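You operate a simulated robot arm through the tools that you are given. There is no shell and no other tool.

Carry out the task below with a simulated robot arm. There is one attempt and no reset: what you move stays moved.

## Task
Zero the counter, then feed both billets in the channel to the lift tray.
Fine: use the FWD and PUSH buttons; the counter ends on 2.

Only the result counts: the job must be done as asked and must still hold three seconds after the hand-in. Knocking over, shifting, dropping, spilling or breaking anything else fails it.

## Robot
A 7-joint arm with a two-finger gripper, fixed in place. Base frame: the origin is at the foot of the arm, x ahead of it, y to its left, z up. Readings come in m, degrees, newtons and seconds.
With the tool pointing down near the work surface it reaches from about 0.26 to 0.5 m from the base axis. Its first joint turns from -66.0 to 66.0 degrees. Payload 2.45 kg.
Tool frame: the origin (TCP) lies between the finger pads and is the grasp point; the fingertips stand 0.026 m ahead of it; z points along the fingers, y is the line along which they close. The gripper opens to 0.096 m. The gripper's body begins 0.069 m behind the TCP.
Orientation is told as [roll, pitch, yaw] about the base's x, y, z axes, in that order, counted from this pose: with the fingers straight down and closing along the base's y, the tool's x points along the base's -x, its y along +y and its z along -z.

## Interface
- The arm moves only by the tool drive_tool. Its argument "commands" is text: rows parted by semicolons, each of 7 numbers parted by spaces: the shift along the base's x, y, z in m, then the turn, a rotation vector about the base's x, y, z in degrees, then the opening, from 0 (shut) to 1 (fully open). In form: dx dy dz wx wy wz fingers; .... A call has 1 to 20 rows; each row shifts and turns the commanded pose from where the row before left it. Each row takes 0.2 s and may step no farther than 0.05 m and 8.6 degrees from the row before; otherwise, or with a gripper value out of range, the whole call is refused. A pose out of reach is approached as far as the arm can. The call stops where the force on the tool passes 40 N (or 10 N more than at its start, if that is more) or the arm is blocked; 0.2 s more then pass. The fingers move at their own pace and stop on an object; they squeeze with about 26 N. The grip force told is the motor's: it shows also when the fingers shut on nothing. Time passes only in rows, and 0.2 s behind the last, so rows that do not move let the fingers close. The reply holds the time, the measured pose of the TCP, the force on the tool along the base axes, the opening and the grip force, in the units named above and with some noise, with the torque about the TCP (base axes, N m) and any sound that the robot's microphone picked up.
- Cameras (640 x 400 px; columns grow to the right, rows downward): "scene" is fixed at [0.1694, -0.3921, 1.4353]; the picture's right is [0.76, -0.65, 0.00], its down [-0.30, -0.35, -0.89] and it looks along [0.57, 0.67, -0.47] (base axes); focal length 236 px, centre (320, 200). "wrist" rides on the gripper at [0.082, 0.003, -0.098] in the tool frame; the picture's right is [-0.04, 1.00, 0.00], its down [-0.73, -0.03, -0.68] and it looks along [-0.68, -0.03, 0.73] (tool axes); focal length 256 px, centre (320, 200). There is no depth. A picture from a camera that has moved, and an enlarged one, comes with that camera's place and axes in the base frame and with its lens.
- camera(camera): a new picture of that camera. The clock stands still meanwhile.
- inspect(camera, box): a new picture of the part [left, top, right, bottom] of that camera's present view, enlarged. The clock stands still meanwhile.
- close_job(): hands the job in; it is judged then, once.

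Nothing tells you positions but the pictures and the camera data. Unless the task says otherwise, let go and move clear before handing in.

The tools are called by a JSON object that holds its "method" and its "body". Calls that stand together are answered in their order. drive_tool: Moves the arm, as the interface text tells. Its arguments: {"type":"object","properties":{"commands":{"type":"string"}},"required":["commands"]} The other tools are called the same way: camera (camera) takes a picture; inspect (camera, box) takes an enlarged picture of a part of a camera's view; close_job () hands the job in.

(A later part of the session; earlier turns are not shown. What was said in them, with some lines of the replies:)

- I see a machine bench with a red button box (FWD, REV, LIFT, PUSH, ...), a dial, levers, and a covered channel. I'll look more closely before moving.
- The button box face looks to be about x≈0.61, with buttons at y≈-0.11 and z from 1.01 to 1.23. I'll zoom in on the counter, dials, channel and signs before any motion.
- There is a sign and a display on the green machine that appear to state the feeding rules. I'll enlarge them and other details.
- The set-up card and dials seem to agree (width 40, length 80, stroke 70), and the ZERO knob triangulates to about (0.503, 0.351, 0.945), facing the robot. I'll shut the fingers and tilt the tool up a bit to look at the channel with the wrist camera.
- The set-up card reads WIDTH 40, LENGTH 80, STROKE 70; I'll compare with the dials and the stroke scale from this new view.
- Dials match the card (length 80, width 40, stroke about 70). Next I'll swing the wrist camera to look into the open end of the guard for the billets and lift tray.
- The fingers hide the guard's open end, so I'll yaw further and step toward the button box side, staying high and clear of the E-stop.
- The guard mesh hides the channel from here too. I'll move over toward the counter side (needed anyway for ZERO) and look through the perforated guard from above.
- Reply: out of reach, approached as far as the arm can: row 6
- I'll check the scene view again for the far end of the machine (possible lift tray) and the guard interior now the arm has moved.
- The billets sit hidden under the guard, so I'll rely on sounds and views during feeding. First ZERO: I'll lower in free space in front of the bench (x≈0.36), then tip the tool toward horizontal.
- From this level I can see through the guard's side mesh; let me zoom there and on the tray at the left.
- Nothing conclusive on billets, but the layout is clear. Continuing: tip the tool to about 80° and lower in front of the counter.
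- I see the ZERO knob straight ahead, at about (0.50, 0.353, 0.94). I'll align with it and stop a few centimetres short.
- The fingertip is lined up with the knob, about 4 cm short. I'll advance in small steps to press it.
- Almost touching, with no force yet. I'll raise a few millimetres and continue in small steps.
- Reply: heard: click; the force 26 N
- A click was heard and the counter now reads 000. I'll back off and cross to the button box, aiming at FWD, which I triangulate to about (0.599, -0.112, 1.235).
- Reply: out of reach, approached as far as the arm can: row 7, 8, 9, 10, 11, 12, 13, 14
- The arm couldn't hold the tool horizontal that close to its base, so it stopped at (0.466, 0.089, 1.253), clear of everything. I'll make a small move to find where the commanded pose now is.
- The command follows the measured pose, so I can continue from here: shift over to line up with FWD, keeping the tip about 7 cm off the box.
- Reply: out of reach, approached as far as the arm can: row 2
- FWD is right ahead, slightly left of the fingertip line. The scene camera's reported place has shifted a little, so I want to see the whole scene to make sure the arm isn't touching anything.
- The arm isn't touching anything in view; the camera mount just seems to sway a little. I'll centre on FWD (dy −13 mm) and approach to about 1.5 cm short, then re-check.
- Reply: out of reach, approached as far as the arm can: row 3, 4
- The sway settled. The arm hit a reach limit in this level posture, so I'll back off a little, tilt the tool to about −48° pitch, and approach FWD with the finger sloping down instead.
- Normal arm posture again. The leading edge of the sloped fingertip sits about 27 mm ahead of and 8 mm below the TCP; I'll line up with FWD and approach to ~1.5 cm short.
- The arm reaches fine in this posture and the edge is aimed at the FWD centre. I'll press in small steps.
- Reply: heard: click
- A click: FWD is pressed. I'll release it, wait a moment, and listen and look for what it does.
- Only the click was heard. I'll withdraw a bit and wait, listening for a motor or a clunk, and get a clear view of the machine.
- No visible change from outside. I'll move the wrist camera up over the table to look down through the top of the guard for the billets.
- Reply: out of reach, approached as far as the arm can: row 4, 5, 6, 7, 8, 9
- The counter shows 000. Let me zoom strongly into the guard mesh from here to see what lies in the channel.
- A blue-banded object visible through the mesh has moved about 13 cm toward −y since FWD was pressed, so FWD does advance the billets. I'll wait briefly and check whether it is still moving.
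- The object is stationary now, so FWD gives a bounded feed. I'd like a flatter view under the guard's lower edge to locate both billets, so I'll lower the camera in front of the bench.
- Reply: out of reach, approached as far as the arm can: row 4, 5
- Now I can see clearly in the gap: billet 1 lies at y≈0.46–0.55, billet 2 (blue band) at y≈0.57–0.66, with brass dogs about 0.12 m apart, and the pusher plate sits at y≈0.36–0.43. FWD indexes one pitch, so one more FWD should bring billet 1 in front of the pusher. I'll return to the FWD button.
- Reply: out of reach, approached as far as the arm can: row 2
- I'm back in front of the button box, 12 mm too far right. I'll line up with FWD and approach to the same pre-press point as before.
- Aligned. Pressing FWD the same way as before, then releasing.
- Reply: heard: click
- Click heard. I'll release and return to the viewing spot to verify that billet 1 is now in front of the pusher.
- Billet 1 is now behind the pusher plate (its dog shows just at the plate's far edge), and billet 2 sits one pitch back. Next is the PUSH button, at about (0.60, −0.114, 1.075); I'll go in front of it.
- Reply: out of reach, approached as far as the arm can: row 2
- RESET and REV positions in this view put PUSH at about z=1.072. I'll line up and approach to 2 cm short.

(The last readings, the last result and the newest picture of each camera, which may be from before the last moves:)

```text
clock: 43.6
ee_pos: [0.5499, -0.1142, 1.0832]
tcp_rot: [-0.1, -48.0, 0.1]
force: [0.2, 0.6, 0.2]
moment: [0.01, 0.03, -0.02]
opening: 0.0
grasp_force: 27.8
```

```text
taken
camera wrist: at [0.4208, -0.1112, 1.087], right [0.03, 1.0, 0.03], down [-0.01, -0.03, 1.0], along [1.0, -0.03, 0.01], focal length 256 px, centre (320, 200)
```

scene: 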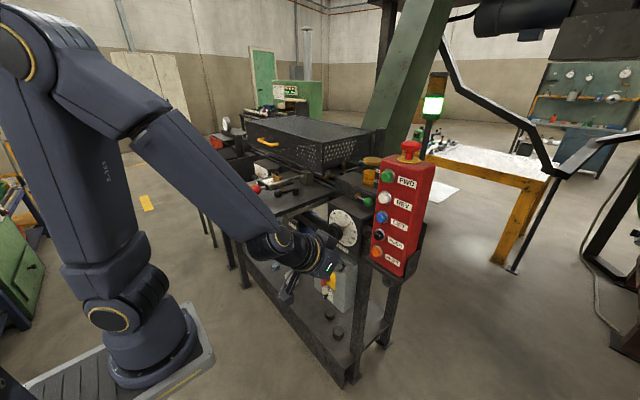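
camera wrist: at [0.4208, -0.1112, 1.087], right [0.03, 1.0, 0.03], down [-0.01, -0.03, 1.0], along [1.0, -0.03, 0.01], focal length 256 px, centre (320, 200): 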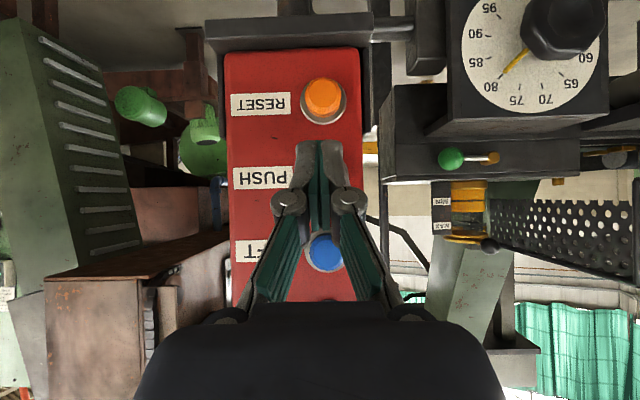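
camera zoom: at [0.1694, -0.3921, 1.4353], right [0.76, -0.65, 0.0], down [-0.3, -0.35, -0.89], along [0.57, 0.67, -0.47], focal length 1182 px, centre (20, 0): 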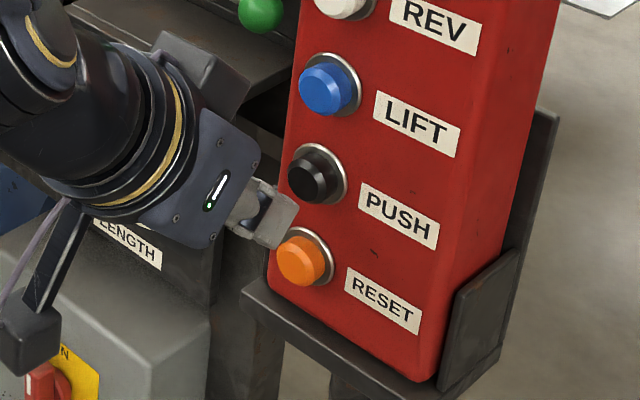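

Aligned with PUSH, well clear of LIFT and RESET. Pressing now.

{"method": "drive_tool", "body": {"commands": "0.009 0.001 -0.003 0 0 0 0; 0.007 0 0 0 0 0 0; 0.004 0 0 0 0 0 0; 0.004 0 0 0 0 0 0"}}

{"method": "inspect", "body": {"camera": "scene", "box": [320, 200, 440, 280]}}

{"method": "inspect", "body": {"camera": "scene", "box": [225, 150, 385, 230]}}

```text
clock: 44.6
ee_pos: [0.5735, -0.1144, 1.0791]
tcp_rot: [0.0, -48.0, 0.1]
force: [-1.6, 0.1, -1.2]
moment: [-0.04, 0.02, 0.02]
opening: 0.0061
grasp_force: 28.5
heard: click
```

```text
5.00 times, centred on (380, 240) of scene
camera zoom: at [0.1694, -0.3921, 1.4354], right [0.76, -0.65, 0.0], down [-0.3, -0.35, -0.89], along [0.57, 0.67, -0.47], focal length 1182 px, centre (20, 0)
```

zoom: 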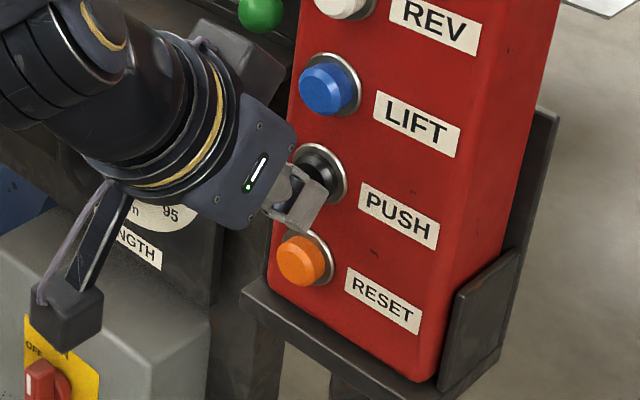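

```text
4.00 times, centred on (305, 190) of scene
camera zoom: at [0.1694, -0.3921, 1.4354], right [0.76, -0.65, 0.0], down [-0.3, -0.35, -0.89], along [0.57, 0.67, -0.47], focal length 946 px, centre (380, 240)
```

zoom: 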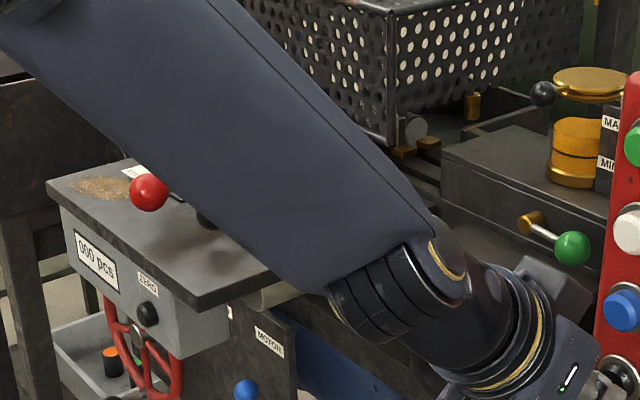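

The push has started; a grey billet end is now visible under the guard. I'll release and watch.

{"method": "drive_tool", "body": {"commands": "-0.02 0 0 0 0 0 0; -0.02 0 0 0 0 0 0; -0.02 0 0 0 0 0 0; 0 0 0 0 0 0 0; 0 0 0 0 0 0 0"}}

{"method": "inspect", "body": {"camera": "scene", "box": [225, 150, 385, 230]}}

{"method": "inspect", "body": {"camera": "scene", "box": [310, 140, 390, 190]}}

```text
clock: 45.8
ee_pos: [0.5157, -0.1152, 1.0807]
tcp_rot: [0.0, -48.1, 0.1]
force: [-0.3, 0.0, 1.0]
moment: [-0.03, 0.01, -0.01]
opening: 0.0001
grasp_force: 28.3
```

```text
4.00 times, centred on (305, 190) of scene
camera zoom: at [0.1694, -0.3921, 1.4354], right [0.76, -0.65, 0.0], down [-0.3, -0.35, -0.89], along [0.57, 0.67, -0.47], focal length 946 px, centre (380, 240)
```

zoom: 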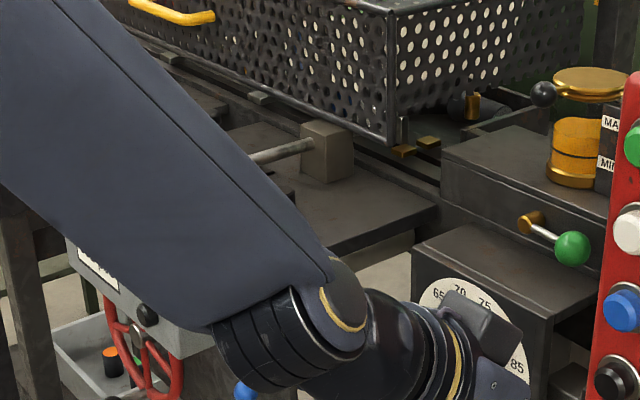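

```text
8.00 times, centred on (350, 165) of scene
camera zoom: at [0.1694, -0.3921, 1.4354], right [0.76, -0.65, 0.0], down [-0.3, -0.35, -0.89], along [0.57, 0.67, -0.47], focal length 1892 px, centre (80, 480)
```

zoom: 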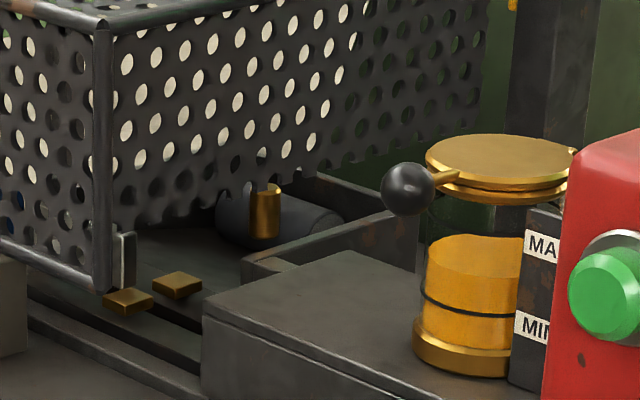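

Billet 1 has moved across onto the tray area behind the brass post, and the pusher plate shows at the corner. I'll withdraw further so the counter becomes visible.

{"method": "drive_tool", "body": {"commands": "-0.03 0 0.04 0 0 0 0; -0.03 0 0.04 0 0 0 0; 0 0 0.04 0 0 0 0; 0 0 0.04 0 0 0 0; 0 0 0.04 0 0 0 0; 0 0 0 0 0 0 0"}}

{"method": "camera", "body": {"camera": "scene"}}

{"method": "inspect", "body": {"camera": "scene", "box": [225, 170, 305, 220]}}

{"method": "inspect", "body": {"camera": "scene", "box": [310, 140, 390, 190]}}

```text
clock: 47.2
ee_pos: [0.4543, -0.1155, 1.2836]
tcp_rot: [-0.2, -47.9, 0.1]
force: [-0.3, -0.4, 0.1]
moment: [0.0, -0.03, -0.02]
opening: 0.0001
grasp_force: 28.3
```

```text
taken
```

scene: 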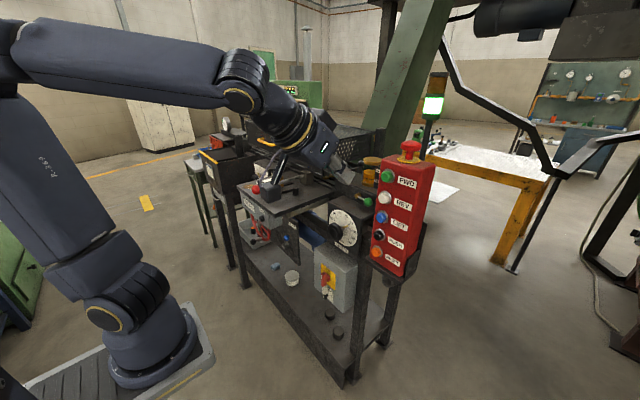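

```text
8.00 times, centred on (265, 195) of scene
camera zoom: at [0.1694, -0.3921, 1.4353], right [0.76, -0.65, 0.0], down [-0.3, -0.35, -0.89], along [0.57, 0.67, -0.47], focal length 1892 px, centre (760, 240)
```

zoom: 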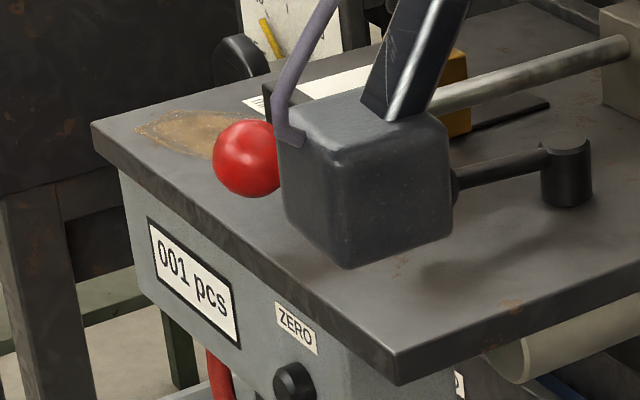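

```text
8.00 times, centred on (350, 165) of scene
camera zoom: at [0.1694, -0.3921, 1.4353], right [0.76, -0.65, 0.0], down [-0.3, -0.35, -0.89], along [0.57, 0.67, -0.47], focal length 1892 px, centre (80, 480)
```

zoom: 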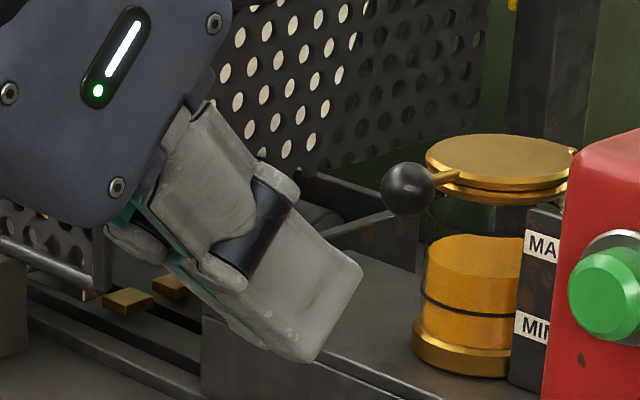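

Counter now reads 001. Next is FWD to bring billet 2 to the pusher; I'll move to the FWD pre-press point and check the pusher has retracted.

{"method": "drive_tool", "body": {"commands": "0.02 0.001 -0.02 0 0 0 0; 0.02 0.001 -0.02 0 0 0 0; 0.02 0 0 0 0 0 0; 0.02 0 0 0 0 0 0; 0.017 0 0 0 0 0 0; 0 0 0 0 0 0 0"}}

{"method": "inspect", "body": {"camera": "scene", "box": [310, 130, 430, 210]}}

{"method": "inspect", "body": {"camera": "scene", "box": [280, 140, 360, 190]}}

```text
clock: 48.6
ee_pos: [0.5512, -0.1129, 1.2393]
tcp_rot: [0.0, -48.0, 0.1]
force: [0.2, 0.9, 0.1]
moment: [-0.03, -0.01, -0.01]
opening: 0.0003
grasp_force: 28.2
```

```text
5.00 times, centred on (370, 170) of scene
camera zoom: at [0.1694, -0.3921, 1.4353], right [0.76, -0.65, 0.0], down [-0.3, -0.35, -0.89], along [0.57, 0.67, -0.47], focal length 1182 px, centre (70, 350)
```

zoom: 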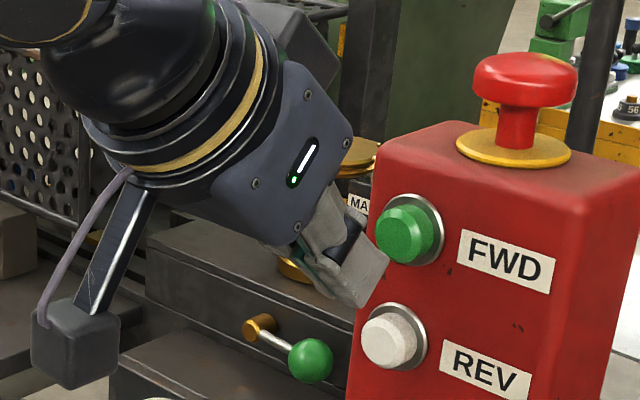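

```text
8.00 times, centred on (320, 165) of scene
camera zoom: at [0.1694, -0.3921, 1.4353], right [0.76, -0.65, 0.0], down [-0.3, -0.35, -0.89], along [0.57, 0.67, -0.47], focal length 1892 px, centre (320, 480)
```

zoom: 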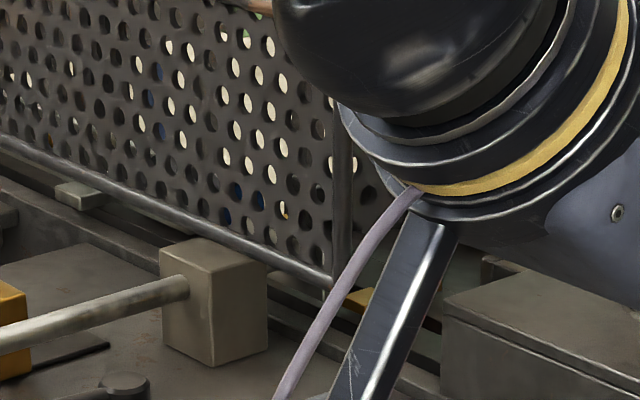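

The pusher plate is no longer at the corner, so it has retracted. Pressing FWD once.

{"method": "drive_tool", "body": {"commands": "0.008 0 0.003 0 0 0 0; 0.006 0 0 0 0 0 0; 0.004 0 0 0 0 0 0; 0.004 0 0 0 0 0 0"}}

```text
clock: 49.6
ee_pos: [0.5723, -0.1138, 1.2421]
tcp_rot: [0.0, -48.0, 0.1]
force: [-1.7, 0.4, 0.8]
moment: [0.01, 0.0, 0.0]
opening: 0.0059
grasp_force: 28.7
heard: click
```

Click heard. I'll release and return to the viewing spot to verify billet 2 is at the pusher.

{"method": "drive_tool", "body": {"commands": "-0.02 0 0 0 0 0 0; -0.04 0 0 0 0 0 0; -0.04 0.02 0 0 0 0 0; -0.03 0.04 0 0 0 0 0; 0 0.045 0 0 0 0 0; 0 0.045 0 0 0 0 0; 0 0.045 0 0 0 0 0; 0 0.045 0 0 0 0 0; 0 0.045 0 0 0 0 0; 0 0.045 0 0 0 0 0; 0 0.045 0 0 0 0 0; 0 0.03 -0.02 0 0 8 0; -0.02 0.03 -0.03 0 0 8 0; -0.02 0.02 0 0 0 0 0; 0 0 0 0 0 0 0"}}

{"method": "camera", "body": {"camera": "wrist"}}

{"method": "inspect", "body": {"camera": "wrist", "box": [180, 80, 320, 170]}}

{"method": "inspect", "body": {"camera": "wrist", "box": [310, 80, 450, 170]}}

{"method": "inspect", "body": {"camera": "scene", "box": [310, 140, 390, 190]}}

{"method": "inspect", "body": {"camera": "scene", "box": [225, 170, 305, 220]}}

```text
clock: 52.8
ee_pos: [0.4004, 0.3407, 1.1905]
tcp_rot: [-0.1, -48.1, 16.2]
force: [-1.0, -0.9, -0.1]
moment: [0.0, -0.01, 0.01]
opening: 0.0002
grasp_force: 28.3
out of reach, approached as far as the arm can: row 11
```

```text
taken
camera wrist: at [0.2766, 0.3085, 1.1948], right [-0.25, 0.97, 0.03], down [-0.01, -0.03, 1.0], along [0.97, 0.25, 0.01], focal length 256 px, centre (320, 200)
```

wrist: 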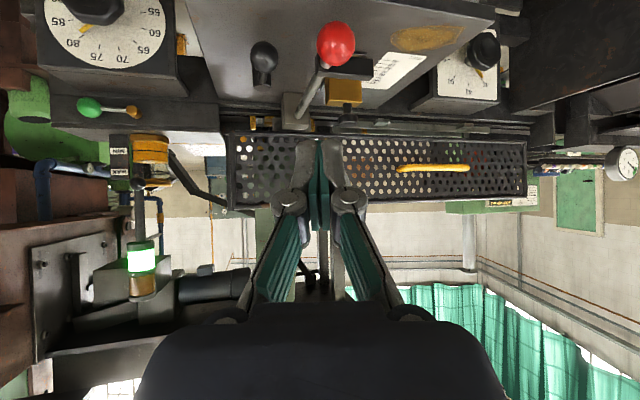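

```text
4.44 times, centred on (250, 125) of wrist
camera zoom: at [0.2766, 0.3085, 1.1948], right [-0.25, 0.97, 0.03], down [-0.01, -0.03, 1.0], along [0.97, 0.25, 0.01], focal length 1138 px, centre (631, 533)
```

zoom: 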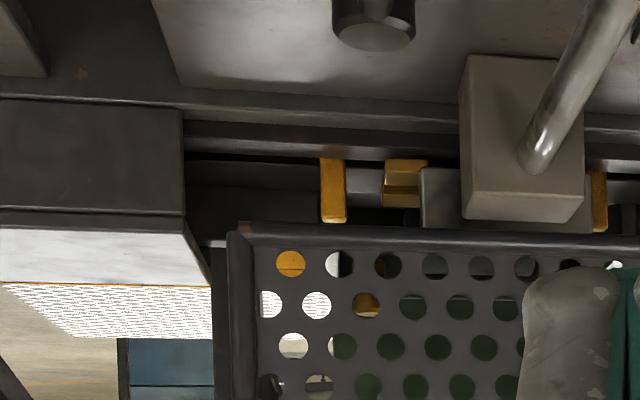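

```text
4.44 times, centred on (380, 125) of wrist
camera zoom: at [0.2766, 0.3085, 1.1948], right [-0.25, 0.97, 0.03], down [-0.01, -0.03, 1.0], along [0.97, 0.25, 0.01], focal length 1138 px, centre (53, 533)
```

zoom: 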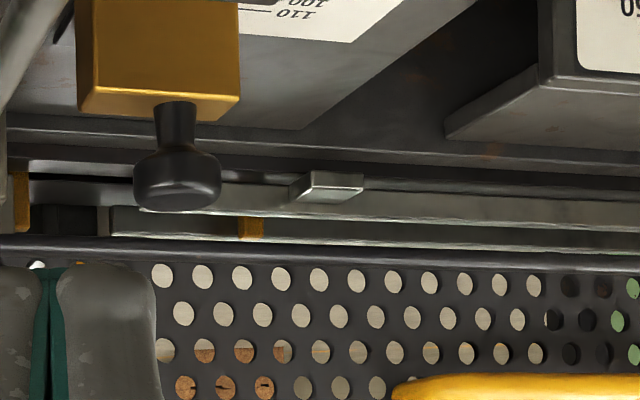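

```text
8.00 times, centred on (350, 165) of scene
camera zoom: at [0.1694, -0.3921, 1.4354], right [0.76, -0.65, 0.0], down [-0.3, -0.35, -0.89], along [0.57, 0.67, -0.47], focal length 1892 px, centre (80, 480)
```

zoom: 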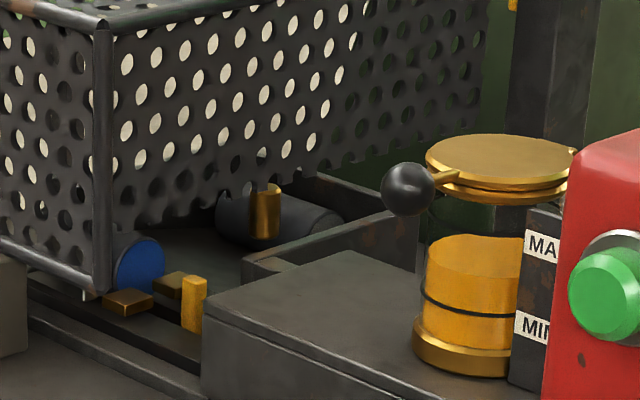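

```text
8.00 times, centred on (265, 195) of scene
camera zoom: at [0.1694, -0.3921, 1.4354], right [0.76, -0.65, 0.0], down [-0.3, -0.35, -0.89], along [0.57, 0.67, -0.47], focal length 1892 px, centre (760, 240)
```

zoom: 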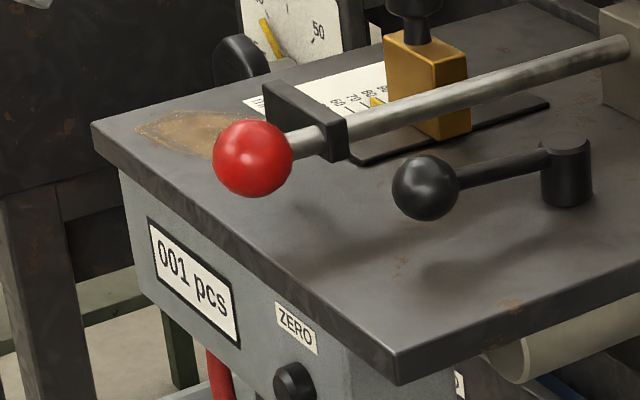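

Billet 2's blue end is now at the pusher position, with billet 1 resting behind the brass post and the counter at 001. Going to the PUSH button again.

{"method": "drive_tool", "body": {"commands": "0.015 -0.02 0.03 0 0 -8 0; 0.015 -0.03 0.02 0 0 -8 0; 0 -0.04 0 0 0 0 0; 0 -0.045 0 0 0 0 0; 0 -0.045 0 0 0 0 0; 0 -0.045 0 0 0 0 0; 0 -0.045 0 0 0 0 0; 0 -0.045 0 0 0 0 0; 0 -0.045 0 0 0 0 0; 0.01 -0.045 0 0 0 0 0; 0.01 -0.045 0 0 0 0 0; 0.01 0 -0.04 0 0 0 0; 0 0 -0.04 0 0 0 0; 0 0 -0.04 0 0 0 0; 0 0 -0.03 0 0 0 0; 0 0 0 0 0 0 0"}}

{"method": "camera", "body": {"camera": "wrist"}}

```text
clock: 56.2
ee_pos: [0.4537, -0.1283, 1.084]
tcp_rot: [-0.1, -48.1, 0.1]
force: [-0.2, 0.1, 0.3]
moment: [0.04, 0.04, 0.01]
opening: 0.0002
grasp_force: 28.5
out of reach, approached as far as the arm can: row 2
```

```text
taken
camera wrist: at [0.3253, -0.1262, 1.0877], right [0.03, 1.0, 0.03], down [-0.01, -0.03, 1.0], along [1.0, -0.03, 0.01], focal length 256 px, centre (320, 200)
```

wrist: 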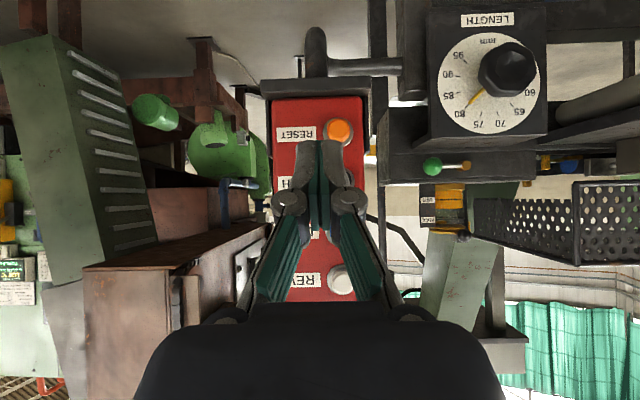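

I'm in front of the PUSH button at the right height, with y to correct by 14 mm. Approaching to the same pre-press point.

{"method": "drive_tool", "body": {"commands": "0.02 0.007 -0.001 0 0 0 0; 0.02 0.007 -0.001 0 0 0 0; 0.02 0 0 0 0 0 0; 0.02 0 0 0 0 0 0; 0.016 0 0 0 0 0 0; 0 0 0 0 0 0 0"}}

{"method": "inspect", "body": {"camera": "scene", "box": [320, 200, 440, 280]}}

{"method": "inspect", "body": {"camera": "scene", "box": [310, 140, 390, 190]}}

```text
clock: 57.6
ee_pos: [0.5503, -0.1146, 1.0835]
tcp_rot: [-0.1, -48.1, 0.1]
force: [0.2, 0.3, -0.8]
moment: [0.03, 0.01, -0.02]
opening: 0.0
grasp_force: 28.4
```

```text
5.00 times, centred on (380, 240) of scene
camera zoom: at [0.1694, -0.3921, 1.4353], right [0.76, -0.65, 0.0], down [-0.3, -0.35, -0.89], along [0.57, 0.67, -0.47], focal length 1182 px, centre (20, 0)
```

zoom: 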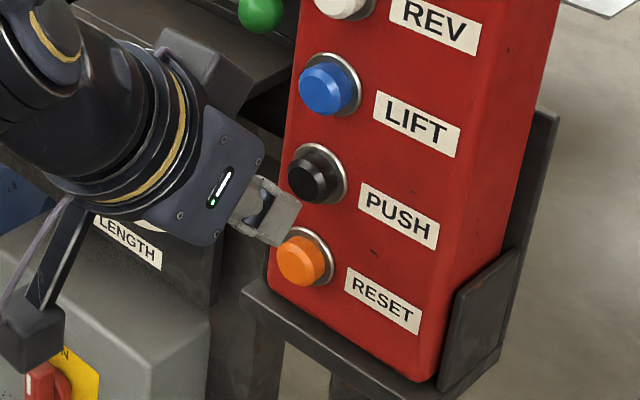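

```text
8.00 times, centred on (350, 165) of scene
camera zoom: at [0.1694, -0.3921, 1.4353], right [0.76, -0.65, 0.0], down [-0.3, -0.35, -0.89], along [0.57, 0.67, -0.47], focal length 1892 px, centre (80, 480)
```

zoom: 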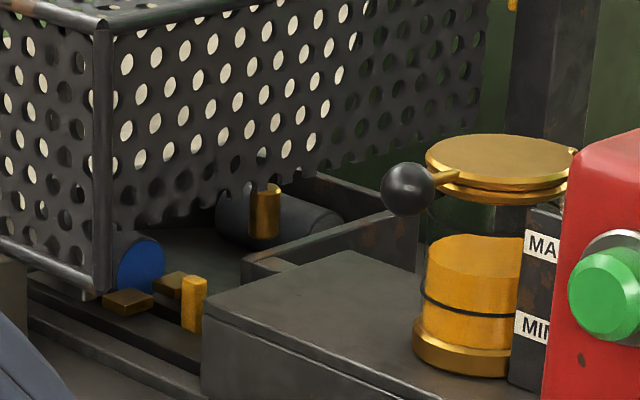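

Billet 2 is in place and the finger is aligned on PUSH. Pressing.

{"method": "drive_tool", "body": {"commands": "0.009 0.001 -0.003 0 0 0 0; 0.007 0 0 0 0 0 0; 0.004 0 0 0 0 0 0; 0.004 0 0 0 0 0 0"}}

{"method": "inspect", "body": {"camera": "scene", "box": [310, 140, 390, 190]}}

```text
clock: 58.6
ee_pos: [0.5736, -0.1133, 1.0809]
tcp_rot: [-0.1, -48.0, 0.2]
force: [-1.6, 1.3, -0.7]
moment: [0.03, 0.04, 0.03]
opening: 0.0058
grasp_force: 28.4
heard: click
```

```text
8.00 times, centred on (350, 165) of scene
camera zoom: at [0.1694, -0.3921, 1.4354], right [0.76, -0.65, 0.0], down [-0.3, -0.35, -0.89], along [0.57, 0.67, -0.47], focal length 1892 px, centre (80, 480)
```

zoom: 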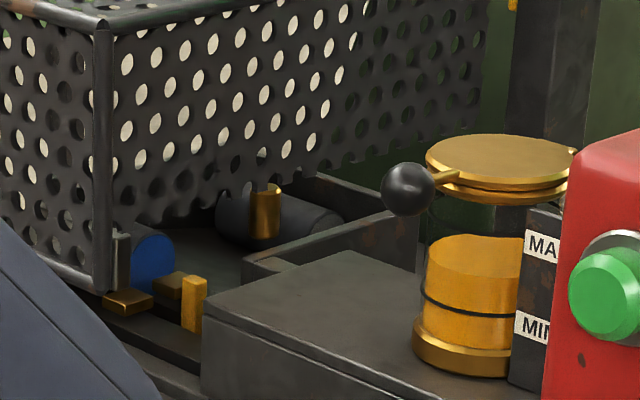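

The pusher is moving billet 2. I'll release and watch it finish.

{"method": "drive_tool", "body": {"commands": "-0.02 0 0 0 0 0 0; -0.02 0 0 0 0 0 0; -0.02 0 0 0 0 0 0; 0 0 0 0 0 0 0; 0 0 0 0 0 0 0"}}

{"method": "inspect", "body": {"camera": "scene", "box": [310, 140, 390, 190]}}

```text
clock: 59.8
ee_pos: [0.5124, -0.1136, 1.0804]
tcp_rot: [-0.1, -48.1, 0.1]
force: [0.2, 0.1, 0.1]
moment: [-0.02, -0.04, 0.0]
opening: 0.0
grasp_force: 28.5
```

```text
8.00 times, centred on (350, 165) of scene
camera zoom: at [0.1694, -0.3921, 1.4353], right [0.76, -0.65, 0.0], down [-0.3, -0.35, -0.89], along [0.57, 0.67, -0.47], focal length 1892 px, centre (80, 480)
```

zoom: 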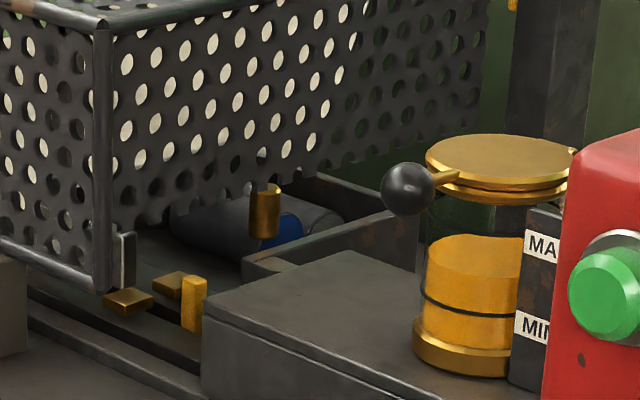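

Billet 2 (blue end) now lies beside billet 1 on the tray. I'll back the arm away to a clear spot and check the counter and final state.

{"method": "drive_tool", "body": {"commands": "-0.03 0 0.04 0 0 0 0; -0.03 0 0.04 0 0 0 0; 0 0 0.04 0 0 0 0; 0 0.03 0.03 0 8 0 0; 0 0.04 0.02 0 8 0 0; 0 0.04 0.01 0 8 0 0; -0.02 0.04 0.01 0 8 0 0; -0.02 0.03 0 0 8 0 0; -0.02 0.02 0 0 8 0 0; 0 0 0 0 0 0 0; 0 0 0 0 0 0 0; 0 0 0 0 0 0 0"}}

{"method": "camera", "body": {"camera": "scene"}}

{"method": "inspect", "body": {"camera": "scene", "box": [310, 140, 390, 190]}}

{"method": "inspect", "body": {"camera": "scene", "box": [225, 170, 305, 220]}}

{"method": "camera", "body": {"camera": "wrist"}}

```text
clock: 62.4
ee_pos: [0.3771, 0.0763, 1.2674]
tcp_rot: [0.0, -0.1, 0.1]
force: [-0.2, -0.2, 0.7]
moment: [0.05, 0.0, -0.01]
opening: 0.0001
grasp_force: 28.9
out of reach, approached as far as the arm can: row 9
```

```text
taken
```

scene: 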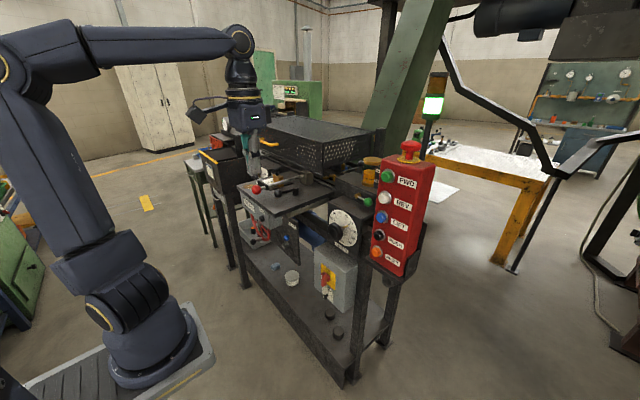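

```text
8.00 times, centred on (350, 165) of scene
camera zoom: at [0.1694, -0.3921, 1.4353], right [0.76, -0.65, 0.0], down [-0.3, -0.35, -0.89], along [0.57, 0.67, -0.47], focal length 1892 px, centre (80, 480)
```

zoom: 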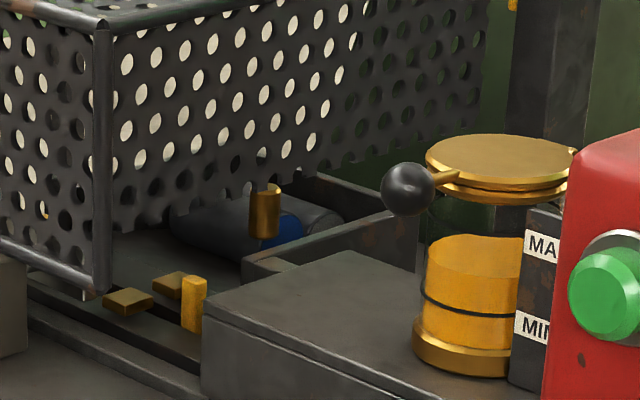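

```text
8.00 times, centred on (265, 195) of scene
camera zoom: at [0.1694, -0.3921, 1.4353], right [0.76, -0.65, 0.0], down [-0.3, -0.35, -0.89], along [0.57, 0.67, -0.47], focal length 1892 px, centre (760, 240)
```

zoom: 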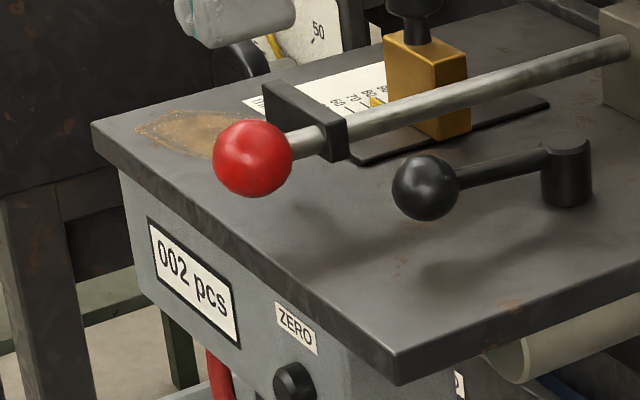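

```text
taken
camera wrist: at [0.2942, 0.0802, 1.3645], right [0.04, 1.0, 0.0], down [0.73, -0.03, 0.68], along [0.68, -0.02, -0.73], focal length 256 px, centre (320, 200)
```

wrist: 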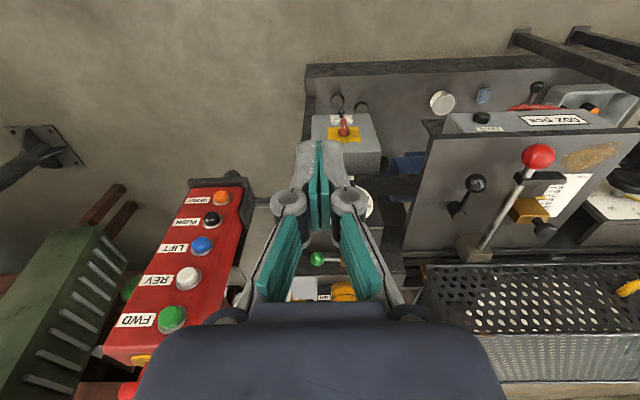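

The counter reads 002, both billets lie side by side on the lift tray, the pusher has retracted, and the arm is clear with nothing held. Handing in.

{"method": "close_job", "body": {}}

```text
The job is handed in.
```

I zeroed the counter, then fed both billets onto the lift tray with the FWD and PUSH buttons. I handed the job in with the counter on 002; no verdict came back.

- **Zeroing:** I pressed ZERO and the counter went from 095 to 000.
- **Feeding:** This took three FWD presses and two PUSH presses. FWD moves the channel one pitch at a time, so the first billet needed two presses to reach the pusher.
- **Final check:** The last pictures show both billets side by side on the tray and the pusher retracted. The arm was clear of the machine and holding nothing.

I saw nothing else moved or knocked. I checked that the length and width dials and the stroke scale matched the set-up card, and left them alone. The scene camera swayed by about a centimetre once while the arm was moving, then settled back to its place.
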